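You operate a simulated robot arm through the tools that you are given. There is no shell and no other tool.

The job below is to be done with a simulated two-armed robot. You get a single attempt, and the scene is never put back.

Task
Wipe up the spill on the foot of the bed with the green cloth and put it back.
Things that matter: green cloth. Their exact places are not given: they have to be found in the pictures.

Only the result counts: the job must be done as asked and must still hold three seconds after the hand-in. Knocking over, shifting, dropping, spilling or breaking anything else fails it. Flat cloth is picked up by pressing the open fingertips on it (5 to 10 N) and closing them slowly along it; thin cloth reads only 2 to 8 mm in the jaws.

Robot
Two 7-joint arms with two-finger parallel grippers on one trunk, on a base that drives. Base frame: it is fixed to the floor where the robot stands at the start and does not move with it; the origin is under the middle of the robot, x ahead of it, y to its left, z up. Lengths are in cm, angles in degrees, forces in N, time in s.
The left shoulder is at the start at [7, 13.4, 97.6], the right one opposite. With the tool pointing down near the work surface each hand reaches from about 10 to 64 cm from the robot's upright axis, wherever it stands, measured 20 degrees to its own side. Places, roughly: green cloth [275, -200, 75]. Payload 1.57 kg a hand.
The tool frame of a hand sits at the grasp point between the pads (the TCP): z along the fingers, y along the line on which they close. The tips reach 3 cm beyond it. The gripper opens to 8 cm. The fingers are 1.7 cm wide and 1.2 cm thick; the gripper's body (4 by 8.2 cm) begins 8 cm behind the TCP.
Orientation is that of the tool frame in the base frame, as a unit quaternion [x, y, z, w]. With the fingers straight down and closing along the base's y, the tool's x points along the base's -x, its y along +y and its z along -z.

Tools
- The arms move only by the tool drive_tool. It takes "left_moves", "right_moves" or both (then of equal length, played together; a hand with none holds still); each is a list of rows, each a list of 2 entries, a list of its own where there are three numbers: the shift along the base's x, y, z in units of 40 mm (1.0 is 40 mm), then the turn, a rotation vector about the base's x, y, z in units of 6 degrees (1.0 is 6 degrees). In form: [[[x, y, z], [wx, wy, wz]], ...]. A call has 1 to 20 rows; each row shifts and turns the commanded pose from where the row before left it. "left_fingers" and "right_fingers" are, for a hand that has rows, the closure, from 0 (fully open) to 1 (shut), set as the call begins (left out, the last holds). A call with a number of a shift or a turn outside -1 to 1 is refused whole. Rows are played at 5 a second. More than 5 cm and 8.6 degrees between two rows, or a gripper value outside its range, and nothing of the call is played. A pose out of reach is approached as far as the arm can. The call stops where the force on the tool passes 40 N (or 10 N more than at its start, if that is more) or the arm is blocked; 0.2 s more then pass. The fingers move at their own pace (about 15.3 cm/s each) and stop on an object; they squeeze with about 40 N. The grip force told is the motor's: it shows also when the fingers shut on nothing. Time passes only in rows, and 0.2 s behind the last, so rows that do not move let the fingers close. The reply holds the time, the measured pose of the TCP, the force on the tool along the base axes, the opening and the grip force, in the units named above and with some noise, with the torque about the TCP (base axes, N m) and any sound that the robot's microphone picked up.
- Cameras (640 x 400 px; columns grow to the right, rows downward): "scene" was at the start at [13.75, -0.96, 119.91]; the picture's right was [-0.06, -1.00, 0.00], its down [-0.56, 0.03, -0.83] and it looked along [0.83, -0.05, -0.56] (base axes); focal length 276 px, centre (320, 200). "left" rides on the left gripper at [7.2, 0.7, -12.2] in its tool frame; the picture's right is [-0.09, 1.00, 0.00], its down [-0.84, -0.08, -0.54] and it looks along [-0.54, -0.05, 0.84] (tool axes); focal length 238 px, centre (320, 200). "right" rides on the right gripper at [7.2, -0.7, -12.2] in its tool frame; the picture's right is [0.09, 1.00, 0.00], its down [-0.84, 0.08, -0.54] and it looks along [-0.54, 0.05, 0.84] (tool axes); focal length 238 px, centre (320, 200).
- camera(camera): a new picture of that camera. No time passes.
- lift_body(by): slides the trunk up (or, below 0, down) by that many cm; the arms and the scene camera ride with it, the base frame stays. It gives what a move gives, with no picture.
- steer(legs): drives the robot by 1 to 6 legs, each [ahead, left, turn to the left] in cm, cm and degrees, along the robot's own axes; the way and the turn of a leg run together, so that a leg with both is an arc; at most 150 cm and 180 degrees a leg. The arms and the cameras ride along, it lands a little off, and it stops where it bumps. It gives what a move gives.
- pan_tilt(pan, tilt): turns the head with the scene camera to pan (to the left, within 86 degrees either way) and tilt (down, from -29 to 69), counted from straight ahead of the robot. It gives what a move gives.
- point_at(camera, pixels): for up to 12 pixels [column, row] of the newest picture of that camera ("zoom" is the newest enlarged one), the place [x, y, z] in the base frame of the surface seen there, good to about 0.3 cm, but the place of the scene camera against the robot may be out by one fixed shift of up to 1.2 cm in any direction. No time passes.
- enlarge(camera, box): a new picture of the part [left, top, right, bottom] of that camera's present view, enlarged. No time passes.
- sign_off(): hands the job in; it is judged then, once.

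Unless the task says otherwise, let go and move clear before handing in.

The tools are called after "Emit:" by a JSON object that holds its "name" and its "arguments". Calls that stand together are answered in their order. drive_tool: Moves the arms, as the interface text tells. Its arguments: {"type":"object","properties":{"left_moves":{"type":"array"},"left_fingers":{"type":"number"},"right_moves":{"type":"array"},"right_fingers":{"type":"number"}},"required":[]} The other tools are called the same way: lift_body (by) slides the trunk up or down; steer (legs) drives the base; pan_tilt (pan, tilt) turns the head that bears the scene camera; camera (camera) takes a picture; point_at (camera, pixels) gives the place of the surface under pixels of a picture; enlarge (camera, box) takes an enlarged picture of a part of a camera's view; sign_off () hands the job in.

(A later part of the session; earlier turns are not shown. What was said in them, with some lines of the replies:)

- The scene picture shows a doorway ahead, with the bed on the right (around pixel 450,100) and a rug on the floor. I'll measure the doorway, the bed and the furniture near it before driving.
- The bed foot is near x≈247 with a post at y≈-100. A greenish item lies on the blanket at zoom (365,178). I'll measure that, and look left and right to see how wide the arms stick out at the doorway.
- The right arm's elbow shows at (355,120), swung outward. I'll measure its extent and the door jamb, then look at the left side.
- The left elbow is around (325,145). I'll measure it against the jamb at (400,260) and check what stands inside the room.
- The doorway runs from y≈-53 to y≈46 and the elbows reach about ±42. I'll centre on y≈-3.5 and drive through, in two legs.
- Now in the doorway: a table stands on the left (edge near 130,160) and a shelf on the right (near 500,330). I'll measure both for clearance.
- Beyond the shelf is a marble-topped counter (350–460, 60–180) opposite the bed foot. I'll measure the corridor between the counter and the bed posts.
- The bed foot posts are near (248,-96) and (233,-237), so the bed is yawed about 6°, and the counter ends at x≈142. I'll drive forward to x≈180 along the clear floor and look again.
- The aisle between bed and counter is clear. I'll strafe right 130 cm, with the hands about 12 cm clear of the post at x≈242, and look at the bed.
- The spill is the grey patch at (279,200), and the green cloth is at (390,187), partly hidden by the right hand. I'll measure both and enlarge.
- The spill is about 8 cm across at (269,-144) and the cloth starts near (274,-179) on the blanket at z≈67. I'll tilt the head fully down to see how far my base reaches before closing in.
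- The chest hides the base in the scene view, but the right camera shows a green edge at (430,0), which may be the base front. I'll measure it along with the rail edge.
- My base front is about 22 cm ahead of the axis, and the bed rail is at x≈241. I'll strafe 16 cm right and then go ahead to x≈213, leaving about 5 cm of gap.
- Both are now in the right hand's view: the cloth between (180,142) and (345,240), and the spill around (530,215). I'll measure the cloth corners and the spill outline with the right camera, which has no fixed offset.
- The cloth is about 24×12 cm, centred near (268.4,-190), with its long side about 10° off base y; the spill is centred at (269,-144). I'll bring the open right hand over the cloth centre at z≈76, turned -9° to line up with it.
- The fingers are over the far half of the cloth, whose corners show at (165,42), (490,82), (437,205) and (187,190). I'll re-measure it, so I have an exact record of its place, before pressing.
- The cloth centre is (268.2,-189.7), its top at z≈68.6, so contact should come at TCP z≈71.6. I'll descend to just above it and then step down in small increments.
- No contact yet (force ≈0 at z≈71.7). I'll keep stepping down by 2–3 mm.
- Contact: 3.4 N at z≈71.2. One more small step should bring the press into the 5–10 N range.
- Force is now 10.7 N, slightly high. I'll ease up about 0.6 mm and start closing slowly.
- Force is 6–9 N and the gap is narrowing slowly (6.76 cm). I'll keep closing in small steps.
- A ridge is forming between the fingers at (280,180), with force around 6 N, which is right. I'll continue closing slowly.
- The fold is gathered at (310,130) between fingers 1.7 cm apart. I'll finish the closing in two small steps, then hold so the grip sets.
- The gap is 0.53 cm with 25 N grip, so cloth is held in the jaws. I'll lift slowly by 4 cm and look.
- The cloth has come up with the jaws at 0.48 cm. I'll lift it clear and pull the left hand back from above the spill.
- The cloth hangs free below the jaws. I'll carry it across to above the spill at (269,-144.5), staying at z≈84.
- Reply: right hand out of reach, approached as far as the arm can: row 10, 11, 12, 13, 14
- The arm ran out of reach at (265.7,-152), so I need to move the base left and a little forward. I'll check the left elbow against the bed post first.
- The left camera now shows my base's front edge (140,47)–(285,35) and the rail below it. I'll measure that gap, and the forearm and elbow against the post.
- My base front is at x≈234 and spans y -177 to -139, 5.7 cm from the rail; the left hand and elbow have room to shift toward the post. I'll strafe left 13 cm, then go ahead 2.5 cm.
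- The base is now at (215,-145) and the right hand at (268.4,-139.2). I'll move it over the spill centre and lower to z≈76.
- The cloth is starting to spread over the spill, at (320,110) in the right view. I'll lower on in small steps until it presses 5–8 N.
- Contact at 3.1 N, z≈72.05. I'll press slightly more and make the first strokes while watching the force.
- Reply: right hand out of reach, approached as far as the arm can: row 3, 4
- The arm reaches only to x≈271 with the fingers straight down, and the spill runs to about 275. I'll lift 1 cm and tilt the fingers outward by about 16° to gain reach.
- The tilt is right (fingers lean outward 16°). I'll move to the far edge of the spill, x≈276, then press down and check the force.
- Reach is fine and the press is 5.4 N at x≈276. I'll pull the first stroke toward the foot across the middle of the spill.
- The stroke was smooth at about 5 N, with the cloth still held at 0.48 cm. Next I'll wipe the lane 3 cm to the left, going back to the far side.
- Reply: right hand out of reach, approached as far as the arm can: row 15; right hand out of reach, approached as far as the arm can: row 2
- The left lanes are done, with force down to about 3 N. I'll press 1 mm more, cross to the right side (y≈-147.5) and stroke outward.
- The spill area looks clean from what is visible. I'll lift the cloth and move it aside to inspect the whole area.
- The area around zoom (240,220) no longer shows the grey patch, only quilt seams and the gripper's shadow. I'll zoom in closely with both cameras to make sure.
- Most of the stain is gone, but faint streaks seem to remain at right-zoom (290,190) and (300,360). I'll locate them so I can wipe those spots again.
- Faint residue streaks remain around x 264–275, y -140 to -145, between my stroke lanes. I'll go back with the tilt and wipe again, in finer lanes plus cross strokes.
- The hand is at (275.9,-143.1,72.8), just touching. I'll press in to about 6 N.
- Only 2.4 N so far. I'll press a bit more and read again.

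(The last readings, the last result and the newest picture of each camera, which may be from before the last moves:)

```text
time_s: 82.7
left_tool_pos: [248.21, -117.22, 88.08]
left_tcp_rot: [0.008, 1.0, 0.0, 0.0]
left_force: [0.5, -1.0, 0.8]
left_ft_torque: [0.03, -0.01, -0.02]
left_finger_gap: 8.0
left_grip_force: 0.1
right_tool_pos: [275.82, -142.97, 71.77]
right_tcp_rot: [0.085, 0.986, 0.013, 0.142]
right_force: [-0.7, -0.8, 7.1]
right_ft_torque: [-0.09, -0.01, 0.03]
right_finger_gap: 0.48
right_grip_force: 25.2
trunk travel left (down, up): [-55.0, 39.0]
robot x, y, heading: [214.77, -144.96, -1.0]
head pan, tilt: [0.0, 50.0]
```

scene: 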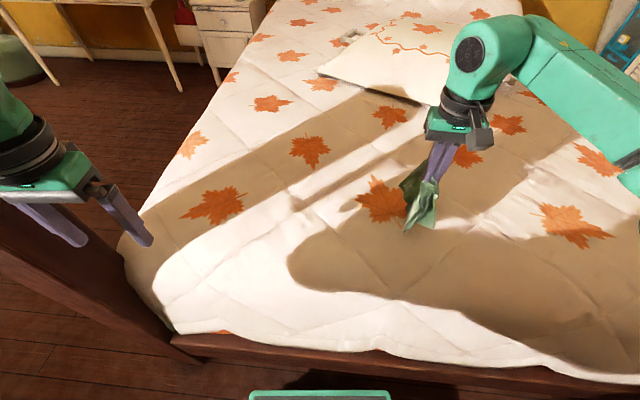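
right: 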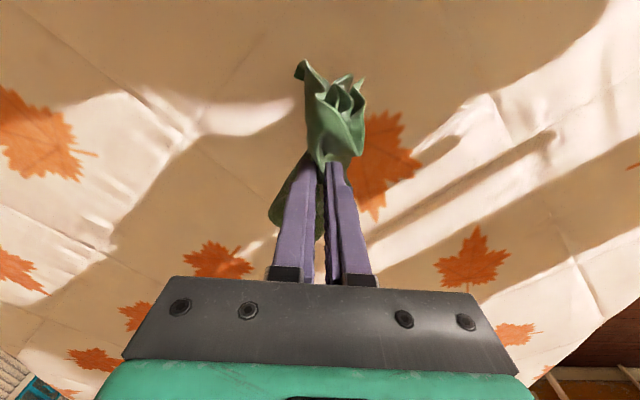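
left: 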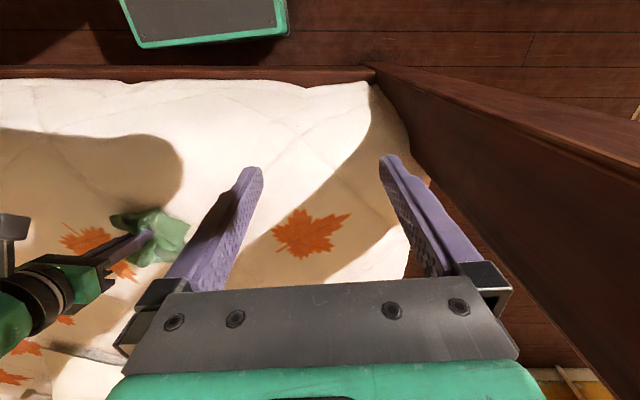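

Pressing at 7 N now. I'll stroke toward the foot along y≈-143 and back out along y≈-141.5.

Emit:
{"name": "drive_tool", "arguments": {"right_moves": [[[-0.25, 0, 0], [0, 0, 0]], [[-0.25, 0, 0], [0, 0, 0]], [[-0.25, 0, 0], [0, 0, 0]], [[-0.25, 0, 0], [0, 0, 0]], [[-0.25, 0, 0], [0, 0, 0]], [[-0.25, 0, 0], [0, 0, 0]], [[-0.25, 0, 0], [0, 0, 0]], [[-0.25, 0, 0], [0, 0, 0]], [[-0.25, 0, 0], [0, 0, 0]], [[-0.25, 0, 0], [0, 0, 0]], [[-0.25, 0, 0], [0, 0, 0]], [[-0.25, 0, 0], [0, 0, 0]], [[-0.25, 0, 0], [0, 0, 0]]]}}

Emit:
{"name": "drive_tool", "arguments": {"right_moves": [[[0, 0.25, 0], [0, 0, 0]], [[0, 0.15, 0], [0, 0, 0]], [[0.25, 0, 0], [0, 0, 0]], [[0.25, 0, 0], [0, 0, 0]], [[0.25, 0, 0], [0, 0, 0]], [[0.25, 0, 0], [0, 0, 0]], [[0.25, 0, 0], [0, 0, 0]], [[0.25, 0, 0], [0, 0, 0]], [[0.25, 0, 0], [0, 0, 0]], [[0.25, 0, 0], [0, 0, 0]], [[0.25, 0, 0], [0, 0, 0]], [[0.25, 0, 0], [0, 0, 0]], [[0.25, 0, 0], [0, 0, 0]]]}}

```text
time_s: 85.5
left_tool_pos: [248.18, -117.27, 88.07]
left_tcp_rot: [0.008, 1.0, 0.0, -0.001]
left_force: [0.3, 0.7, 0.0]
left_ft_torque: [0.05, -0.01, 0.0]
left_finger_gap: 8.02
left_grip_force: 0.1
right_tool_pos: [262.88, -142.9, 71.45]
right_tcp_rot: [0.085, 0.986, 0.012, 0.14]
right_force: [4.5, 0.4, 9.3]
right_ft_torque: [-0.09, -0.12, 0.08]
right_finger_gap: 0.49
right_grip_force: 25.0
trunk travel left (down, up): [-55.0, 39.0]
robot x, y, heading: [215.02, -145.02, -0.8]
head pan, tilt: [0.0, 50.0]
```

```text
time_s: 88.3
left_tool_pos: [248.31, -117.31, 88.12]
left_tcp_rot: [0.008, 1.0, 0.001, 0.0]
left_force: [-0.1, 0.4, 0.1]
left_ft_torque: [0.0, 0.04, -0.03]
left_finger_gap: 7.98
left_grip_force: 0.2
right_tool_pos: [273.93, -141.45, 71.63]
right_tcp_rot: [0.084, 0.986, 0.014, 0.141]
right_force: [-0.2, -0.6, 1.0]
right_ft_torque: [0.0, 0.05, 0.02]
right_finger_gap: 0.49
right_grip_force: 25.3
trunk travel left (down, up): [-55.0, 39.0]
robot x, y, heading: [215.02, -145.52, -0.9]
head pan, tilt: [0.0, 50.0]
```

Force fades at the far end on outward strokes. I'll press about 1.5 mm more and run cross strokes side to side, stepping toward the foot.

Emit:
{"name": "drive_tool", "arguments": {"right_moves": [[[0, -0.3, -0.04], [0, 0, 0]], [[0, -0.3, 0], [0, 0, 0]], [[0, -0.3, 0], [0, 0, 0]], [[0, -0.3, 0], [0, 0, 0]], [[0, -0.3, 0], [0, 0, 0]], [[0, -0.3, 0], [0, 0, 0]], [[0, -0.2, 0], [0, 0, 0]], [[-0.3, 0, 0], [0, 0, 0]], [[-0.2, 0, 0], [0, 0, 0]], [[0, 0.3, 0], [0, 0, 0]], [[0, 0.3, 0], [0, 0, 0]], [[0, 0.3, 0], [0, 0, 0]], [[0, 0.3, 0], [0, 0, 0]], [[0, 0.3, 0], [0, 0, 0]], [[0, 0.3, 0], [0, 0, 0]], [[0, 0.3, 0], [0, 0, 0]]]}}

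Emit:
{"name": "drive_tool", "arguments": {"right_moves": [[[-0.3, 0, 0], [0, 0, 0]], [[-0.3, 0, 0], [0, 0, 0]], [[0, -0.3, 0], [0, 0, 0]], [[0, -0.3, 0], [0, 0, 0]], [[0, -0.3, 0], [0, 0, 0]], [[0, -0.3, 0], [0, 0, 0]], [[0, -0.3, 0], [0, 0, 0]], [[0, -0.3, 0], [0, 0, 0]], [[0, -0.3, 0], [0, 0, 0]], [[-0.3, 0, 0], [0, 0, 0]], [[-0.3, 0, 0], [0, 0, 0]], [[0, 0.3, 0], [0, 0, 0]], [[0, 0.3, 0], [0, 0, 0]], [[0, 0.3, 0], [0, 0, 0]], [[0, 0.3, 0], [0, 0, 0]], [[0, 0.3, 0], [0, 0, 0]], [[0, 0.3, 0], [0, 0, 0]], [[0, 0.3, 0], [0, 0, 0]]]}}

Emit:
{"name": "drive_tool", "arguments": {"right_moves": [[[-0.3, 0, 0], [0, 0, 0]], [[-0.3, 0, 0], [0, 0, 0]], [[0, -0.3, 0], [0, 0, 0]], [[0, -0.3, 0], [0, 0, 0]], [[0, -0.3, 0], [0, 0, 0]], [[0, -0.3, 0], [0, 0, 0]], [[0, -0.3, 0], [0, 0, 0]], [[0, -0.3, 0], [0, 0, 0]], [[0, -0.3, 0], [0, 0, 0]]]}}

Emit:
{"name": "camera", "arguments": {"camera": "right"}}

```text
time_s: 91.7
left_tool_pos: [248.14, -117.33, 88.1]
left_tcp_rot: [0.008, 1.0, 0.0, 0.0]
left_force: [-0.2, -0.3, 0.7]
left_ft_torque: [0.01, -0.04, 0.01]
left_finger_gap: 7.98
left_grip_force: 0.1
right_tool_pos: [271.86, -141.12, 71.55]
right_tcp_rot: [0.085, 0.986, 0.012, 0.141]
right_force: [-0.9, -1.6, 1.9]
right_ft_torque: [-0.05, -0.05, 0.01]
right_finger_gap: 0.5
right_grip_force: 24.9
trunk travel left (down, up): [-55.0, 39.0]
robot x, y, heading: [215.03, -145.31, -0.9]
head pan, tilt: [0.0, 50.0]
```

```text
time_s: 95.5
left_tool_pos: [248.13, -117.34, 87.95]
left_tcp_rot: [0.007, 1.0, 0.0, 0.001]
left_force: [-0.7, -0.1, 0.5]
left_ft_torque: [0.0, 0.02, 0.01]
left_finger_gap: 8.01
left_grip_force: 0.0
right_tool_pos: [267.18, -140.9, 71.48]
right_tcp_rot: [0.086, 0.986, 0.013, 0.141]
right_force: [-0.3, -1.8, 4.3]
right_ft_torque: [-0.05, 0.05, 0.0]
right_finger_gap: 0.5
right_grip_force: 25.0
trunk travel left (down, up): [-55.0, 39.0]
robot x, y, heading: [215.16, -145.39, -0.9]
head pan, tilt: [0.0, 50.0]
```

```text
time_s: 97.5
left_tool_pos: [248.21, -117.25, 88.08]
left_tcp_rot: [0.008, 1.0, 0.0, 0.0]
left_force: [0.7, -0.2, -0.1]
left_ft_torque: [-0.03, -0.02, 0.01]
left_finger_gap: 8.0
left_grip_force: 0.0
right_tool_pos: [264.65, -149.48, 71.38]
right_tcp_rot: [0.085, 0.986, 0.012, 0.141]
right_force: [0.3, 3.0, 5.9]
right_ft_torque: [0.1, -0.02, 0.04]
right_finger_gap: 0.51
right_grip_force: 25.3
trunk travel left (down, up): [-55.0, 39.0]
robot x, y, heading: [214.83, -145.19, -0.5]
head pan, tilt: [0.0, 50.0]
```

```text
taken
```

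right: 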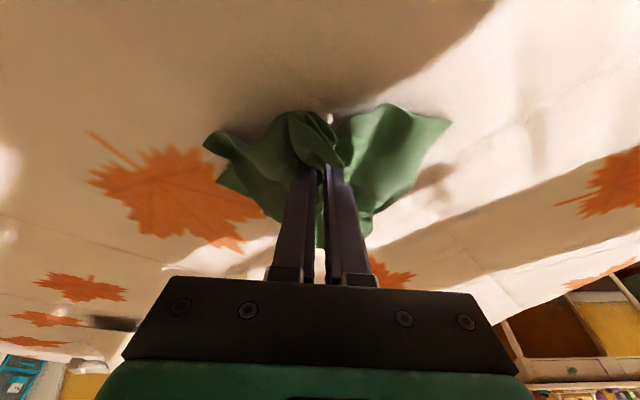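

Another full pass is complete, with the cloth still gripped. I'll lift and carry it well to the right so its shadow leaves the spill area, then inspect.

Emit:
{"name": "drive_tool", "arguments": {"right_moves": [[[0, 0, 0.5], [0, 0, 0]], [[0, 0, 0.6], [0, 0, 0]], [[0, 0, 0.6], [0, 0, 0]], [[0, -0.4, 0.6], [0, 0, 0]], [[0, -0.7, 0.5], [0, 0, 0]], [[0, -0.8, 0], [0, 0.6, 0]], [[0, -0.8, 0], [0, 0.7, 0]], [[0, -0.8, 0], [0, 0.7, 0]], [[-0.2, -0.8, 0], [0, 0.7, 0]], [[-0.2, -0.8, 0], [0, 0, 0]], [[-0.2, -0.8, 0], [0, 0, 0]], [[-0.2, -0.8, 0], [0, 0, 0]], [[-0.2, -0.8, 0], [0, 0, 0]], [[0, 0, 0], [0, 0, 0]]]}}

Emit:
{"name": "enlarge", "arguments": {"camera": "scene", "box": [245, 165, 345, 228]}}

Emit:
{"name": "camera", "arguments": {"camera": "scene"}}

Emit:
{"name": "camera", "arguments": {"camera": "left"}}

```text
time_s: 100.5
left_tool_pos: [248.19, -117.3, 88.05]
left_tcp_rot: [0.008, 1.0, 0.0, -0.001]
left_force: [-0.2, -0.6, -0.3]
left_ft_torque: [-0.02, 0.0, -0.02]
left_finger_gap: 7.98
left_grip_force: 0.1
right_tool_pos: [260.68, -179.41, 82.65]
right_tcp_rot: [0.086, 0.996, -0.001, 0.0]
right_force: [-0.2, 0.5, -0.7]
right_ft_torque: [0.05, 0.01, -0.02]
right_finger_gap: 0.47
right_grip_force: 25.2
trunk travel left (down, up): [-55.0, 39.0]
robot x, y, heading: [215.1, -145.15, -0.7]
head pan, tilt: [0.0, 50.0]
```

```text
6.35 times, centred on (295, 196) of scene
```

zoom: 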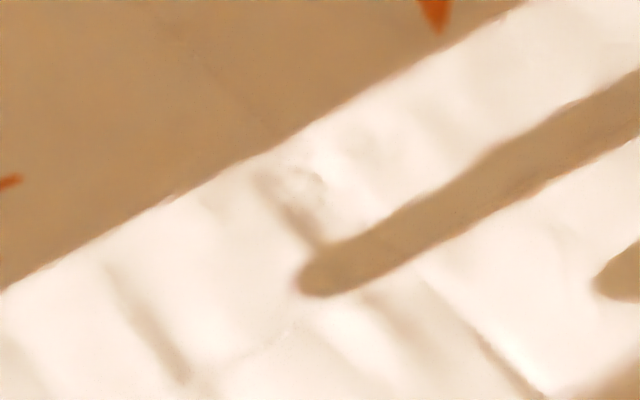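

```text
taken
```

scene: 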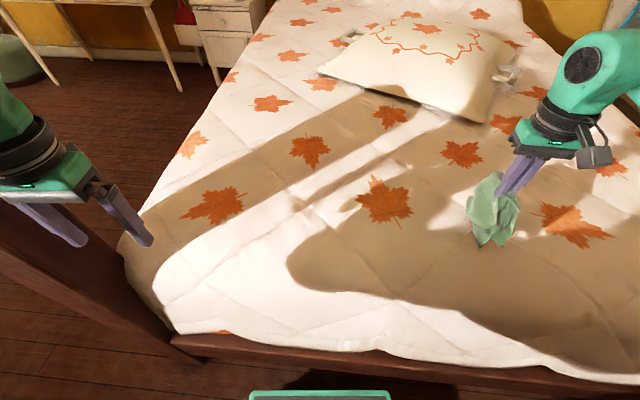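

```text
taken
```

left: 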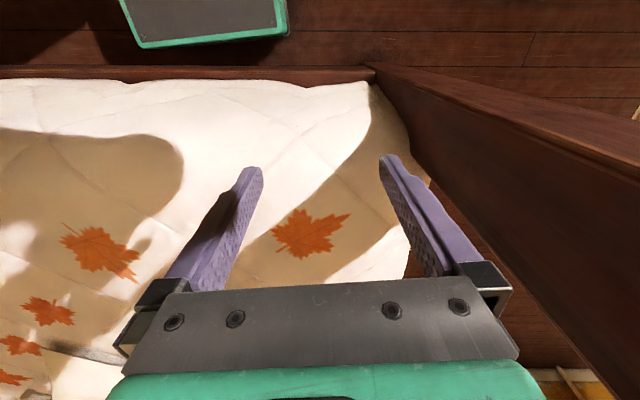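

The close-up is now clean, with only quilt seams and a shadow left. I'll back the base up 2.5 cm and strafe right 13 cm, so the hand can reach the cloth's original place.

Emit:
{"name": "steer", "arguments": {"legs": [[-2.5, 0, 0], [0, -13, 0]]}}

Emit:
{"name": "pan_tilt", "arguments": {"pan": -20, "tilt": 45}}

Emit:
{"name": "camera", "arguments": {"camera": "scene"}}

Emit:
{"name": "camera", "arguments": {"camera": "right"}}

Emit:
{"name": "enlarge", "arguments": {"camera": "scene", "box": [120, 190, 240, 290]}}

```text
time_s: 102.2
left_tool_pos: [245.66, -130.14, 88.06]
left_tcp_rot: [0.007, 1.0, 0.0, -0.002]
left_force: [0.1, 0.6, -0.4]
left_ft_torque: [0.0, 0.03, 0.03]
left_finger_gap: 8.0
left_grip_force: 0.2
right_tool_pos: [258.14, -192.13, 82.61]
right_tcp_rot: [0.085, 0.996, 0.0, 0.0]
right_force: [0.0, 0.4, 0.0]
right_ft_torque: [0.04, 0.01, 0.02]
right_finger_gap: 0.48
right_grip_force: 25.7
trunk travel left (down, up): [-55.0, 39.0]
robot x, y, heading: [212.11, -157.79, -0.9]
head pan, tilt: [0.0, 50.0]
```

```text
time_s: 103.0
left_tool_pos: [245.53, -129.99, 87.98]
left_tcp_rot: [0.007, 1.0, 0.0, -0.001]
left_force: [0.5, 0.0, 0.7]
left_ft_torque: [-0.02, 0.03, 0.01]
left_finger_gap: 8.01
left_grip_force: 0.2
right_tool_pos: [257.98, -192.18, 82.56]
right_tcp_rot: [0.085, 0.996, 0.0, 0.0]
right_force: [0.1, -0.9, 0.0]
right_ft_torque: [-0.02, 0.02, 0.01]
right_finger_gap: 0.5
right_grip_force: 24.8
trunk travel left (down, up): [-55.0, 39.0]
robot x, y, heading: [212.39, -158.02, -0.7]
head pan, tilt: [-20.0, 45.0]
```

```text
taken
```

scene: 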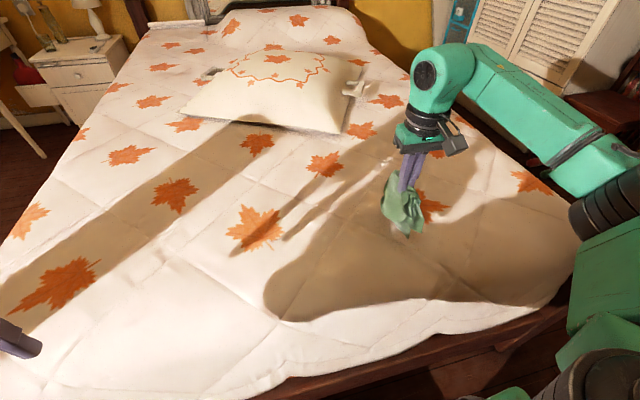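

```text
taken
```

right: 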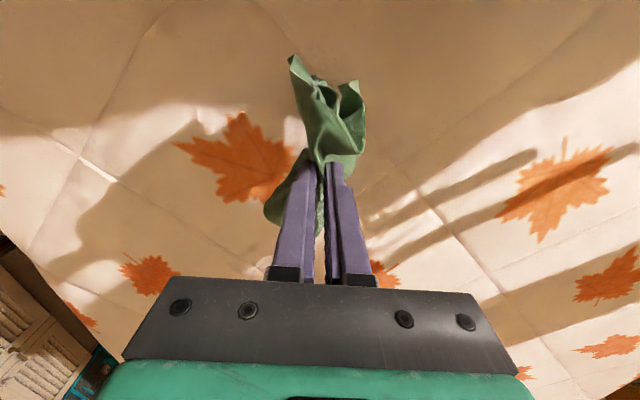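

```text
4.00 times, centred on (180, 240) of scene
```

zoom: 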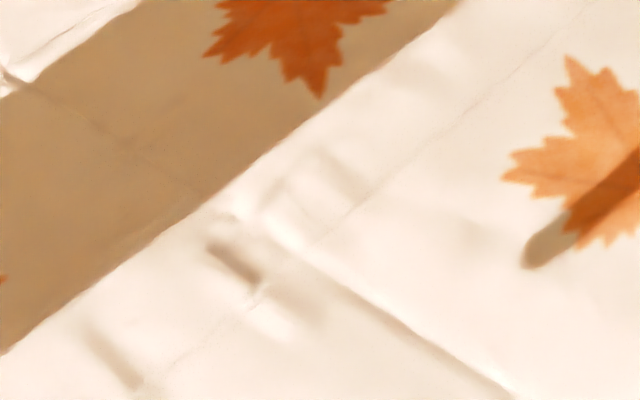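

The spill area is clean from here too. I'll carry the cloth over its original centre and start lowering.

Emit:
{"name": "drive_tool", "arguments": {"right_moves": [[[0.5, 0.1, 0], [0, 0, 0]], [[0.6, 0.1, 0], [0, 0, 0]], [[0.6, 0.15, -0.2], [0, 0, 0]], [[0.6, 0.15, -0.4], [0, 0, 0]], [[0.35, 0.1, -0.5], [0, 0, 0]], [[0, 0, -0.5], [0, 0, 0]], [[0, 0, 0], [0, 0, 0]]]}}

Emit:
{"name": "camera", "arguments": {"camera": "right"}}

Emit:
{"name": "camera", "arguments": {"camera": "scene"}}

```text
time_s: 104.7
left_tool_pos: [245.53, -129.99, 87.93]
left_tcp_rot: [0.007, 1.0, 0.0, 0.0]
left_force: [0.3, -0.4, -0.4]
left_ft_torque: [-0.01, 0.05, 0.0]
left_finger_gap: 8.0
left_grip_force: 0.0
right_tool_pos: [268.53, -189.69, 76.35]
right_tcp_rot: [0.085, 0.996, 0.0, 0.001]
right_force: [0.4, 0.6, 0.1]
right_ft_torque: [0.03, -0.01, 0.04]
right_finger_gap: 0.48
right_grip_force: 25.7
trunk travel left (down, up): [-55.0, 39.0]
robot x, y, heading: [212.41, -157.99, -0.7]
head pan, tilt: [-20.0, 45.0]
```

```text
taken
```

right: 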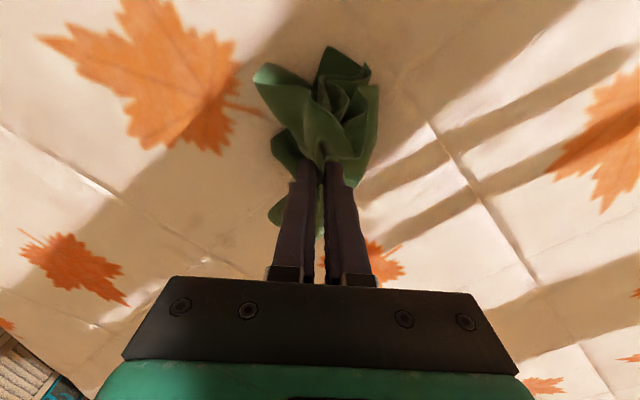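

```text
taken
```

scene: 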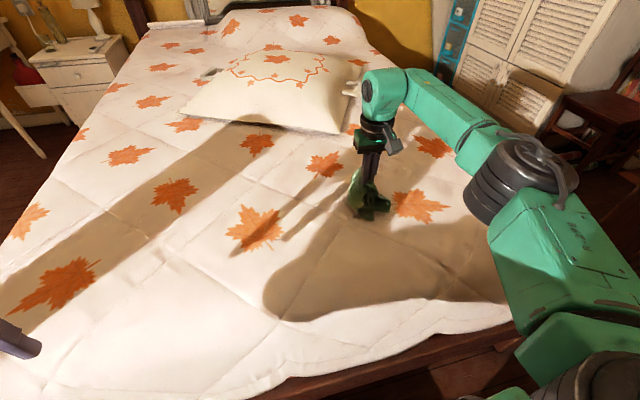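

The cloth is touching down around its old place. I'll lower in steps to a light press.

Emit:
{"name": "drive_tool", "arguments": {"right_moves": [[[0, 0, -0.3], [0, 0, 0]], [[0, 0, -0.3], [0, 0, 0]], [[0, 0, -0.25], [0, 0, 0]], [[0, 0, -0.15], [0, 0, 0]], [[0, 0, 0], [0, 0, 0]]]}}

Emit:
{"name": "drive_tool", "arguments": {"right_moves": [[[0, 0, -0.08], [0, 0, 0]], [[0, 0, 0], [0, 0, 0]]]}}

Emit:
{"name": "camera", "arguments": {"camera": "right"}}

```text
time_s: 105.8
left_tool_pos: [245.54, -130.01, 88.0]
left_tcp_rot: [0.007, 1.0, 0.0, 0.0]
left_force: [-0.7, -1.3, 0.4]
left_ft_torque: [0.02, 0.03, 0.0]
left_finger_gap: 8.01
left_grip_force: 0.0
right_tool_pos: [268.51, -189.76, 72.33]
right_tcp_rot: [0.086, 0.996, -0.001, 0.0]
right_force: [0.4, 0.3, 2.2]
right_ft_torque: [0.01, 0.0, -0.02]
right_finger_gap: 0.47
right_grip_force: 25.4
trunk travel left (down, up): [-55.0, 39.0]
robot x, y, heading: [212.43, -157.71, -0.9]
head pan, tilt: [-20.0, 45.0]
```

```text
time_s: 106.5
left_tool_pos: [245.52, -129.88, 88.17]
left_tcp_rot: [0.007, 1.0, 0.0, 0.0]
left_force: [0.0, 0.0, 0.1]
left_ft_torque: [0.02, -0.03, -0.03]
left_finger_gap: 8.02
left_grip_force: 0.1
right_tool_pos: [268.4, -189.78, 72.1]
right_tcp_rot: [0.086, 0.996, 0.0, 0.001]
right_force: [-0.2, 2.8, 4.6]
right_ft_torque: [0.12, -0.04, 0.04]
right_finger_gap: 0.49
right_grip_force: 24.9
trunk travel left (down, up): [-55.0, 39.0]
robot x, y, heading: [211.96, -157.98, -0.8]
head pan, tilt: [-20.0, 45.0]
```

```text
taken
```

right: 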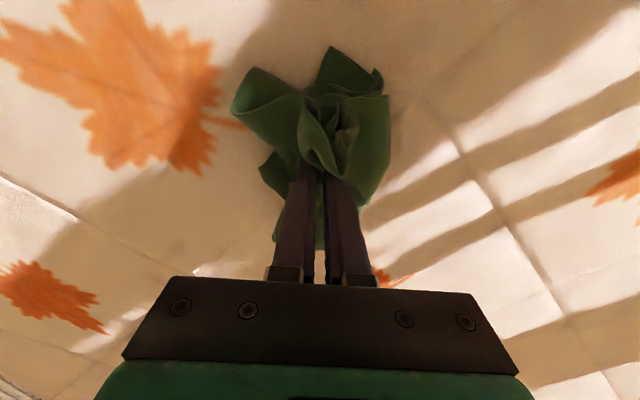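

It is pressed at about 4.6 N on its spot, with the pile mostly on the foot side (320,120). I'll open the fingers slowly so they spread the fold apart again.

Emit:
{"name": "drive_tool", "arguments": {"right_moves": [[[0, 0, 0], [0, 0, 0]]], "right_fingers": 0.9}}

Emit:
{"name": "drive_tool", "arguments": {"right_moves": [[[0, 0, -0.04], [0, 0, 0]]], "right_fingers": 0.8}}

Emit:
{"name": "drive_tool", "arguments": {"right_moves": [[[0, 0, 0], [0, 0, 0]]], "right_fingers": 0.65}}

Emit:
{"name": "drive_tool", "arguments": {"right_moves": [[[0, 0, 0], [0, 0, 0]]], "right_fingers": 0.5}}

Emit:
{"name": "camera", "arguments": {"camera": "right"}}

```text
time_s: 106.8
left_tool_pos: [245.6, -129.98, 88.07]
left_tcp_rot: [0.007, 1.0, 0.0, 0.001]
left_force: [0.1, 0.4, -0.6]
left_ft_torque: [-0.01, 0.0, -0.01]
left_finger_gap: 7.98
left_grip_force: 0.0
right_tool_pos: [268.51, -189.64, 71.87]
right_tcp_rot: [0.086, 0.996, 0.0, 0.001]
right_force: [-0.3, -0.5, 1.7]
right_ft_torque: [0.0, -0.02, -0.02]
right_finger_gap: 0.88
right_grip_force: 0.6
trunk travel left (down, up): [-55.0, 39.0]
robot x, y, heading: [212.34, -157.79, -0.9]
head pan, tilt: [-20.0, 45.0]
```

```text
time_s: 107.2
left_tool_pos: [245.56, -130.01, 88.11]
left_tcp_rot: [0.007, 1.0, 0.0, 0.0]
left_force: [-0.1, 0.3, 0.3]
left_ft_torque: [-0.02, -0.02, 0.02]
left_finger_gap: 8.0
left_grip_force: 0.0
right_tool_pos: [268.51, -189.75, 71.76]
right_tcp_rot: [0.085, 0.996, 0.0, 0.002]
right_force: [-0.6, -0.4, 1.7]
right_ft_torque: [0.0, 0.0, 0.01]
right_finger_gap: 1.59
right_grip_force: 0.1
trunk travel left (down, up): [-55.0, 39.0]
robot x, y, heading: [212.68, -158.14, -0.7]
head pan, tilt: [-20.0, 45.0]
```

```text
time_s: 107.7
left_tool_pos: [245.37, -129.99, 88.02]
left_tcp_rot: [0.008, 1.0, 0.0, 0.0]
left_force: [-0.3, -0.1, 0.1]
left_ft_torque: [0.0, -0.02, 0.0]
left_finger_gap: 7.99
left_grip_force: 0.0
right_tool_pos: [268.46, -189.69, 71.9]
right_tcp_rot: [0.085, 0.996, 0.0, 0.001]
right_force: [0.4, 0.3, 0.5]
right_ft_torque: [0.01, 0.0, 0.0]
right_finger_gap: 2.77
right_grip_force: 0.0
trunk travel left (down, up): [-55.0, 39.0]
robot x, y, heading: [212.48, -158.02, -0.6]
head pan, tilt: [-20.0, 45.0]
```

```text
time_s: 108.0
left_tool_pos: [245.4, -130.05, 87.97]
left_tcp_rot: [0.007, 1.0, 0.0, -0.001]
left_force: [-0.1, 0.0, -0.2]
left_ft_torque: [0.0, 0.02, -0.01]
left_finger_gap: 7.99
left_grip_force: 0.1
right_tool_pos: [268.58, -189.73, 71.87]
right_tcp_rot: [0.085, 0.996, 0.0, 0.002]
right_force: [-1.9, -0.1, 0.4]
right_ft_torque: [0.01, 0.0, -0.02]
right_finger_gap: 3.98
right_grip_force: 0.1
trunk travel left (down, up): [-55.0, 39.0]
robot x, y, heading: [212.74, -157.88, -0.7]
head pan, tilt: [-20.0, 45.0]
```

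```text
taken
```

right: 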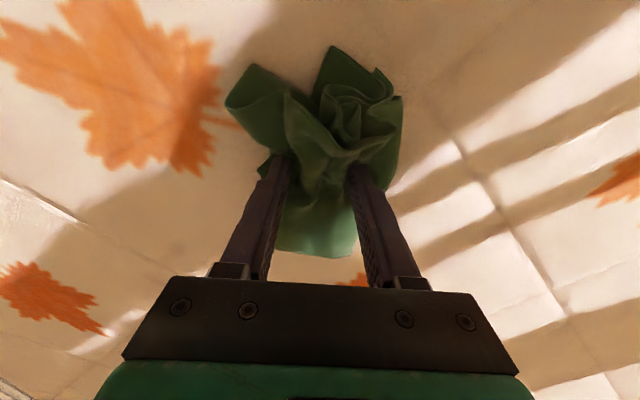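

The cloth is out of the grip and sits as a bundle. I'll open fully and lift straight up 10 cm to look at it from above.

Emit:
{"name": "drive_tool", "arguments": {"right_moves": [[[0, 0, 0], [0, 0, 0]], [[0, 0, 0.1], [0, 0, 0]], [[0, 0, 0.3], [0, 0, 0]], [[0, 0, 0.5], [0, 0, 0]], [[0, 0, 0.5], [0, 0, 0]], [[0, 0, 0.6], [0, 0, 0]], [[0, 0, 0.6], [0, 0, 0]], [[0, 0, 0], [0, 0, 0]]], "right_fingers": 0.2}}

Emit:
{"name": "camera", "arguments": {"camera": "right"}}

Emit:
{"name": "camera", "arguments": {"camera": "scene"}}

```text
time_s: 109.8
left_tool_pos: [245.55, -130.13, 88.12]
left_tcp_rot: [0.008, 1.0, 0.0, -0.001]
left_force: [0.6, 0.6, 0.2]
left_ft_torque: [0.05, -0.01, 0.03]
left_finger_gap: 8.0
left_grip_force: 0.1
right_tool_pos: [268.63, -189.79, 82.07]
right_tcp_rot: [0.086, 0.996, 0.0, 0.001]
right_force: [0.0, -0.7, 0.0]
right_ft_torque: [-0.01, 0.0, -0.03]
right_finger_gap: 6.42
right_grip_force: 0.1
trunk travel left (down, up): [-55.0, 39.0]
robot x, y, heading: [212.14, -158.06, -0.6]
head pan, tilt: [-20.0, 45.0]
```

```text
taken
```

right: 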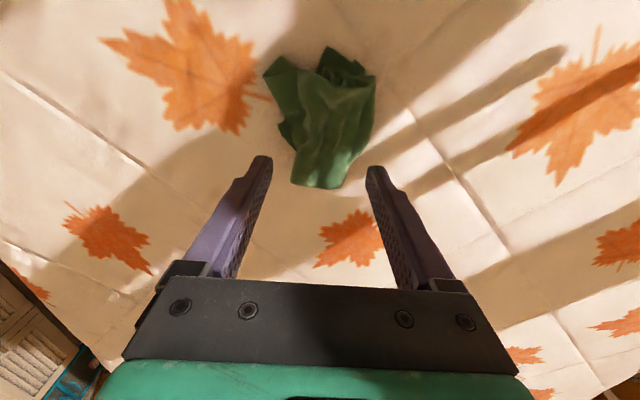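

```text
taken
```

scene: 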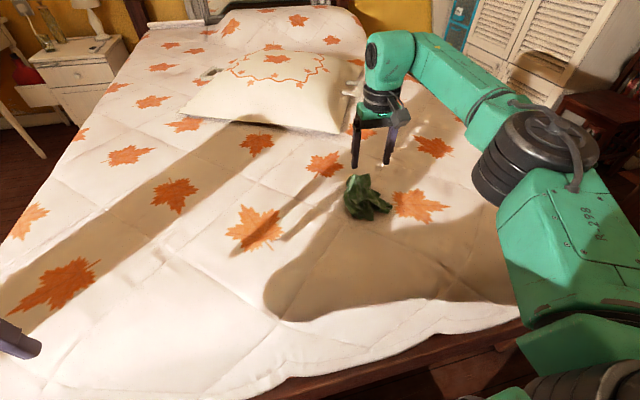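

The cloth lies bundled around (322,115) in the right view. I'll measure where it sits against its original centre (268.2,-189.7).

Emit:
{"name": "point_at", "arguments": {"camera": "right", "pixels": [[322, 120], [270, 70], [328, 50], [372, 80], [370, 140], [300, 185], [340, 185], [285, 130], [350, 70], [325, 150]]}}

Emit:
{"name": "enlarge", "arguments": {"camera": "right", "box": [220, 30, 420, 210]}}

```text
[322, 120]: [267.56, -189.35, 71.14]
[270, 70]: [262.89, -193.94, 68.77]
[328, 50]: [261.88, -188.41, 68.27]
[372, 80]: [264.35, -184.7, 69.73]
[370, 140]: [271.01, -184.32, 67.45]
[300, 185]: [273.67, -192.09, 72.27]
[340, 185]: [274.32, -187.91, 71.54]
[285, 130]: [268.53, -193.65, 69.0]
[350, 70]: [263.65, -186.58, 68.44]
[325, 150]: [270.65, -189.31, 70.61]
```

```text
2.22 times, centred on (320, 120) of right
```

zoom: 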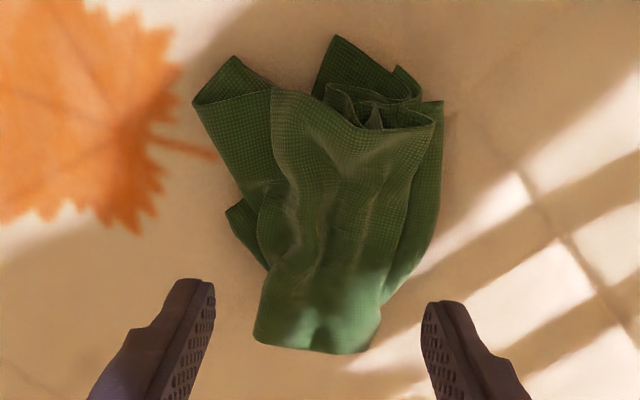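

The cloth covers x 262–274 and y -194 to -184, centred within about 1 cm of its original centre. I'll withdraw the right hand up and back, clear of it, and take a last look.

Emit:
{"name": "drive_tool", "arguments": {"right_moves": [[[0, 0, 0.7], [0, 0, 0]], [[-0.3, 0, 0.6], [0, 0, 0]], [[-0.7, 0, 0.3], [0, 0, 0]], [[-0.8, 0, 0], [0, 0, 0]], [[-0.8, 0, 0], [0, 0, 0]], [[-0.8, 0, 0], [0, 0, 0]], [[0, 0, 0], [0, 0, 0]], [[0, 0, 0], [0, 0, 0]]], "right_fingers": 0}}

Emit:
{"name": "camera", "arguments": {"camera": "scene"}}

Emit:
{"name": "enlarge", "arguments": {"camera": "scene", "box": [100, 150, 420, 350]}}

Emit:
{"name": "camera", "arguments": {"camera": "right"}}

```text
time_s: 111.7
left_tool_pos: [245.52, -130.06, 88.05]
left_tcp_rot: [0.006, 1.0, 0.0, 0.001]
left_force: [0.4, -0.6, -0.8]
left_ft_torque: [-0.01, -0.02, 0.02]
left_finger_gap: 8.0
left_grip_force: 0.1
right_tool_pos: [254.69, -189.82, 87.64]
right_tcp_rot: [0.085, 0.996, 0.0, 0.0]
right_force: [0.6, -0.1, -0.3]
right_ft_torque: [0.0, 0.04, 0.0]
right_finger_gap: 8.0
right_grip_force: 0.1
right hand out of reach, approached as far as the arm can: row 1
trunk travel left (down, up): [-55.0, 39.0]
robot x, y, heading: [212.52, -157.81, -0.7]
head pan, tilt: [-20.0, 45.0]
```

```text
taken
```

scene: 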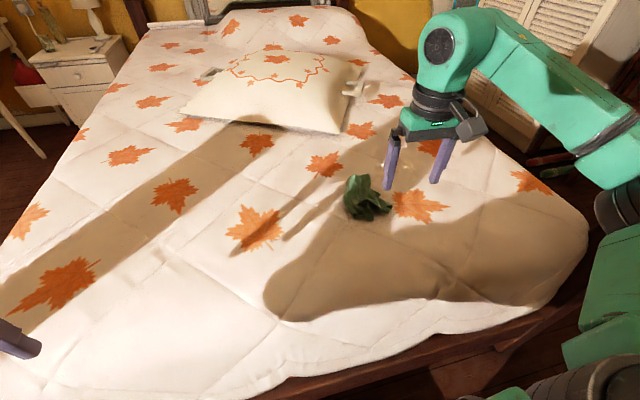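

```text
2.00 times, centred on (260, 250) of scene
```

zoom: 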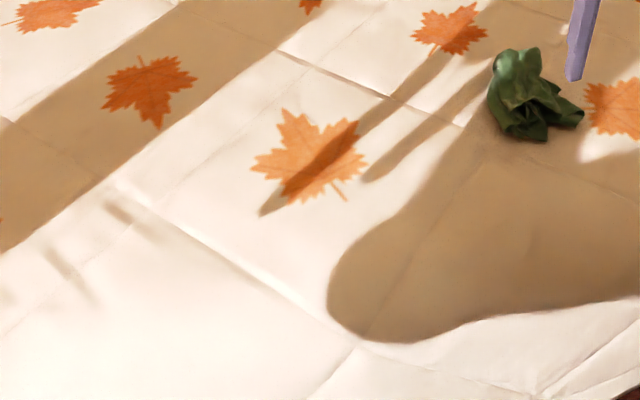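

```text
taken
```

right: 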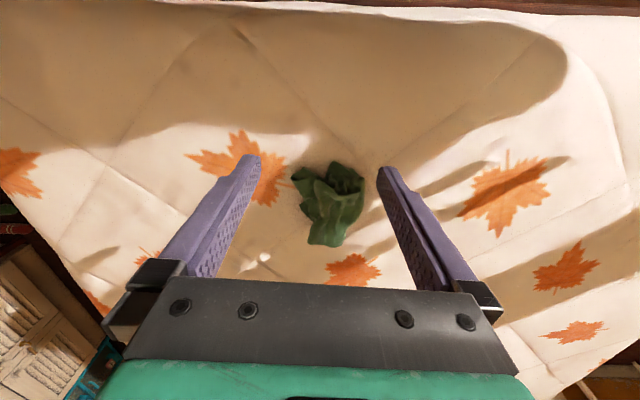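

The cloth is back and free of the hand. Two small dark marks remain at zoom (118,212) and (65,265), possibly left-finger shadows. I'll shift the left hand a little to see whether they move.

Emit:
{"name": "point_at", "arguments": {"camera": "zoom", "pixels": [[118, 212], [65, 265], [150, 230]]}}

Emit:
{"name": "drive_tool", "arguments": {"left_moves": [[[-0.5, 0, 0.6], [0, 0, 0]], [[-0.5, 0, 0.6], [0, 0, 0]], [[0, 0, 0], [0, 0, 0]]]}}

Emit:
{"name": "enlarge", "arguments": {"camera": "scene", "box": [100, 200, 260, 300]}}

```text
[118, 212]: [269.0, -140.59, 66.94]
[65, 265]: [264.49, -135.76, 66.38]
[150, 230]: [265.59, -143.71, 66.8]
```

```text
time_s: 112.5
left_tool_pos: [241.45, -129.89, 92.85]
left_tcp_rot: [0.007, 1.0, 0.001, -0.001]
left_force: [-0.6, 0.3, 0.0]
left_ft_torque: [-0.02, 0.01, -0.03]
left_finger_gap: 8.01
left_grip_force: 0.0
right_tool_pos: [254.76, -189.81, 87.55]
right_tcp_rot: [0.086, 0.996, 0.001, -0.001]
right_force: [0.2, 0.2, 0.5]
right_ft_torque: [-0.02, 0.0, 0.04]
right_finger_gap: 7.97
right_grip_force: 0.0
trunk travel left (down, up): [-55.0, 39.0]
robot x, y, heading: [212.38, -158.3, -0.7]
head pan, tilt: [-20.0, 45.0]
```

```text
4.00 times, centred on (180, 250) of scene
```

zoom: 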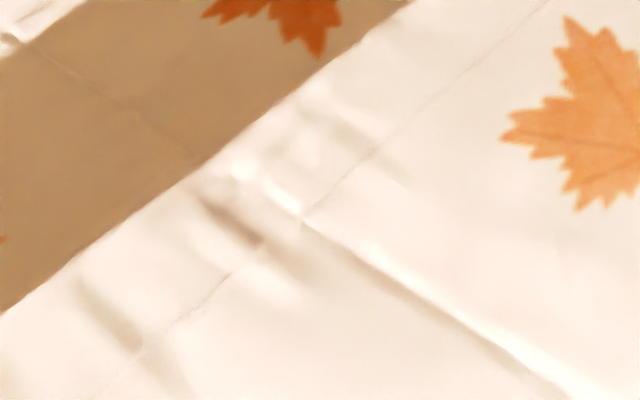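

The marks did not move. They match the quilt wrinkles seen at the same places in the first close-up, and no grey stain or streaks remain. The cloth is back on its spot, the hands are clear, and I'm handing in.

Emit:
{"name": "sign_off", "arguments": {}}

```text
The job is handed in.
```

I wiped up the spill on the foot of the bed with the green cloth, put the cloth back, and handed the job in.

- **Spill:** the first pass left faint streaks, so I wiped the area again in closer lanes. The last close-ups show no grey stain. The small dark marks still visible there were in the first pictures too and are wrinkles in the quilt.
- **Cloth:** it lies within about 1 cm of where its centre was at the start. It is bundled, not flat as it was when I found it.
- **Everything else:** nothing was bumped or shifted that I could see in the pictures or readings. Both hands are open and clear of the cloth.
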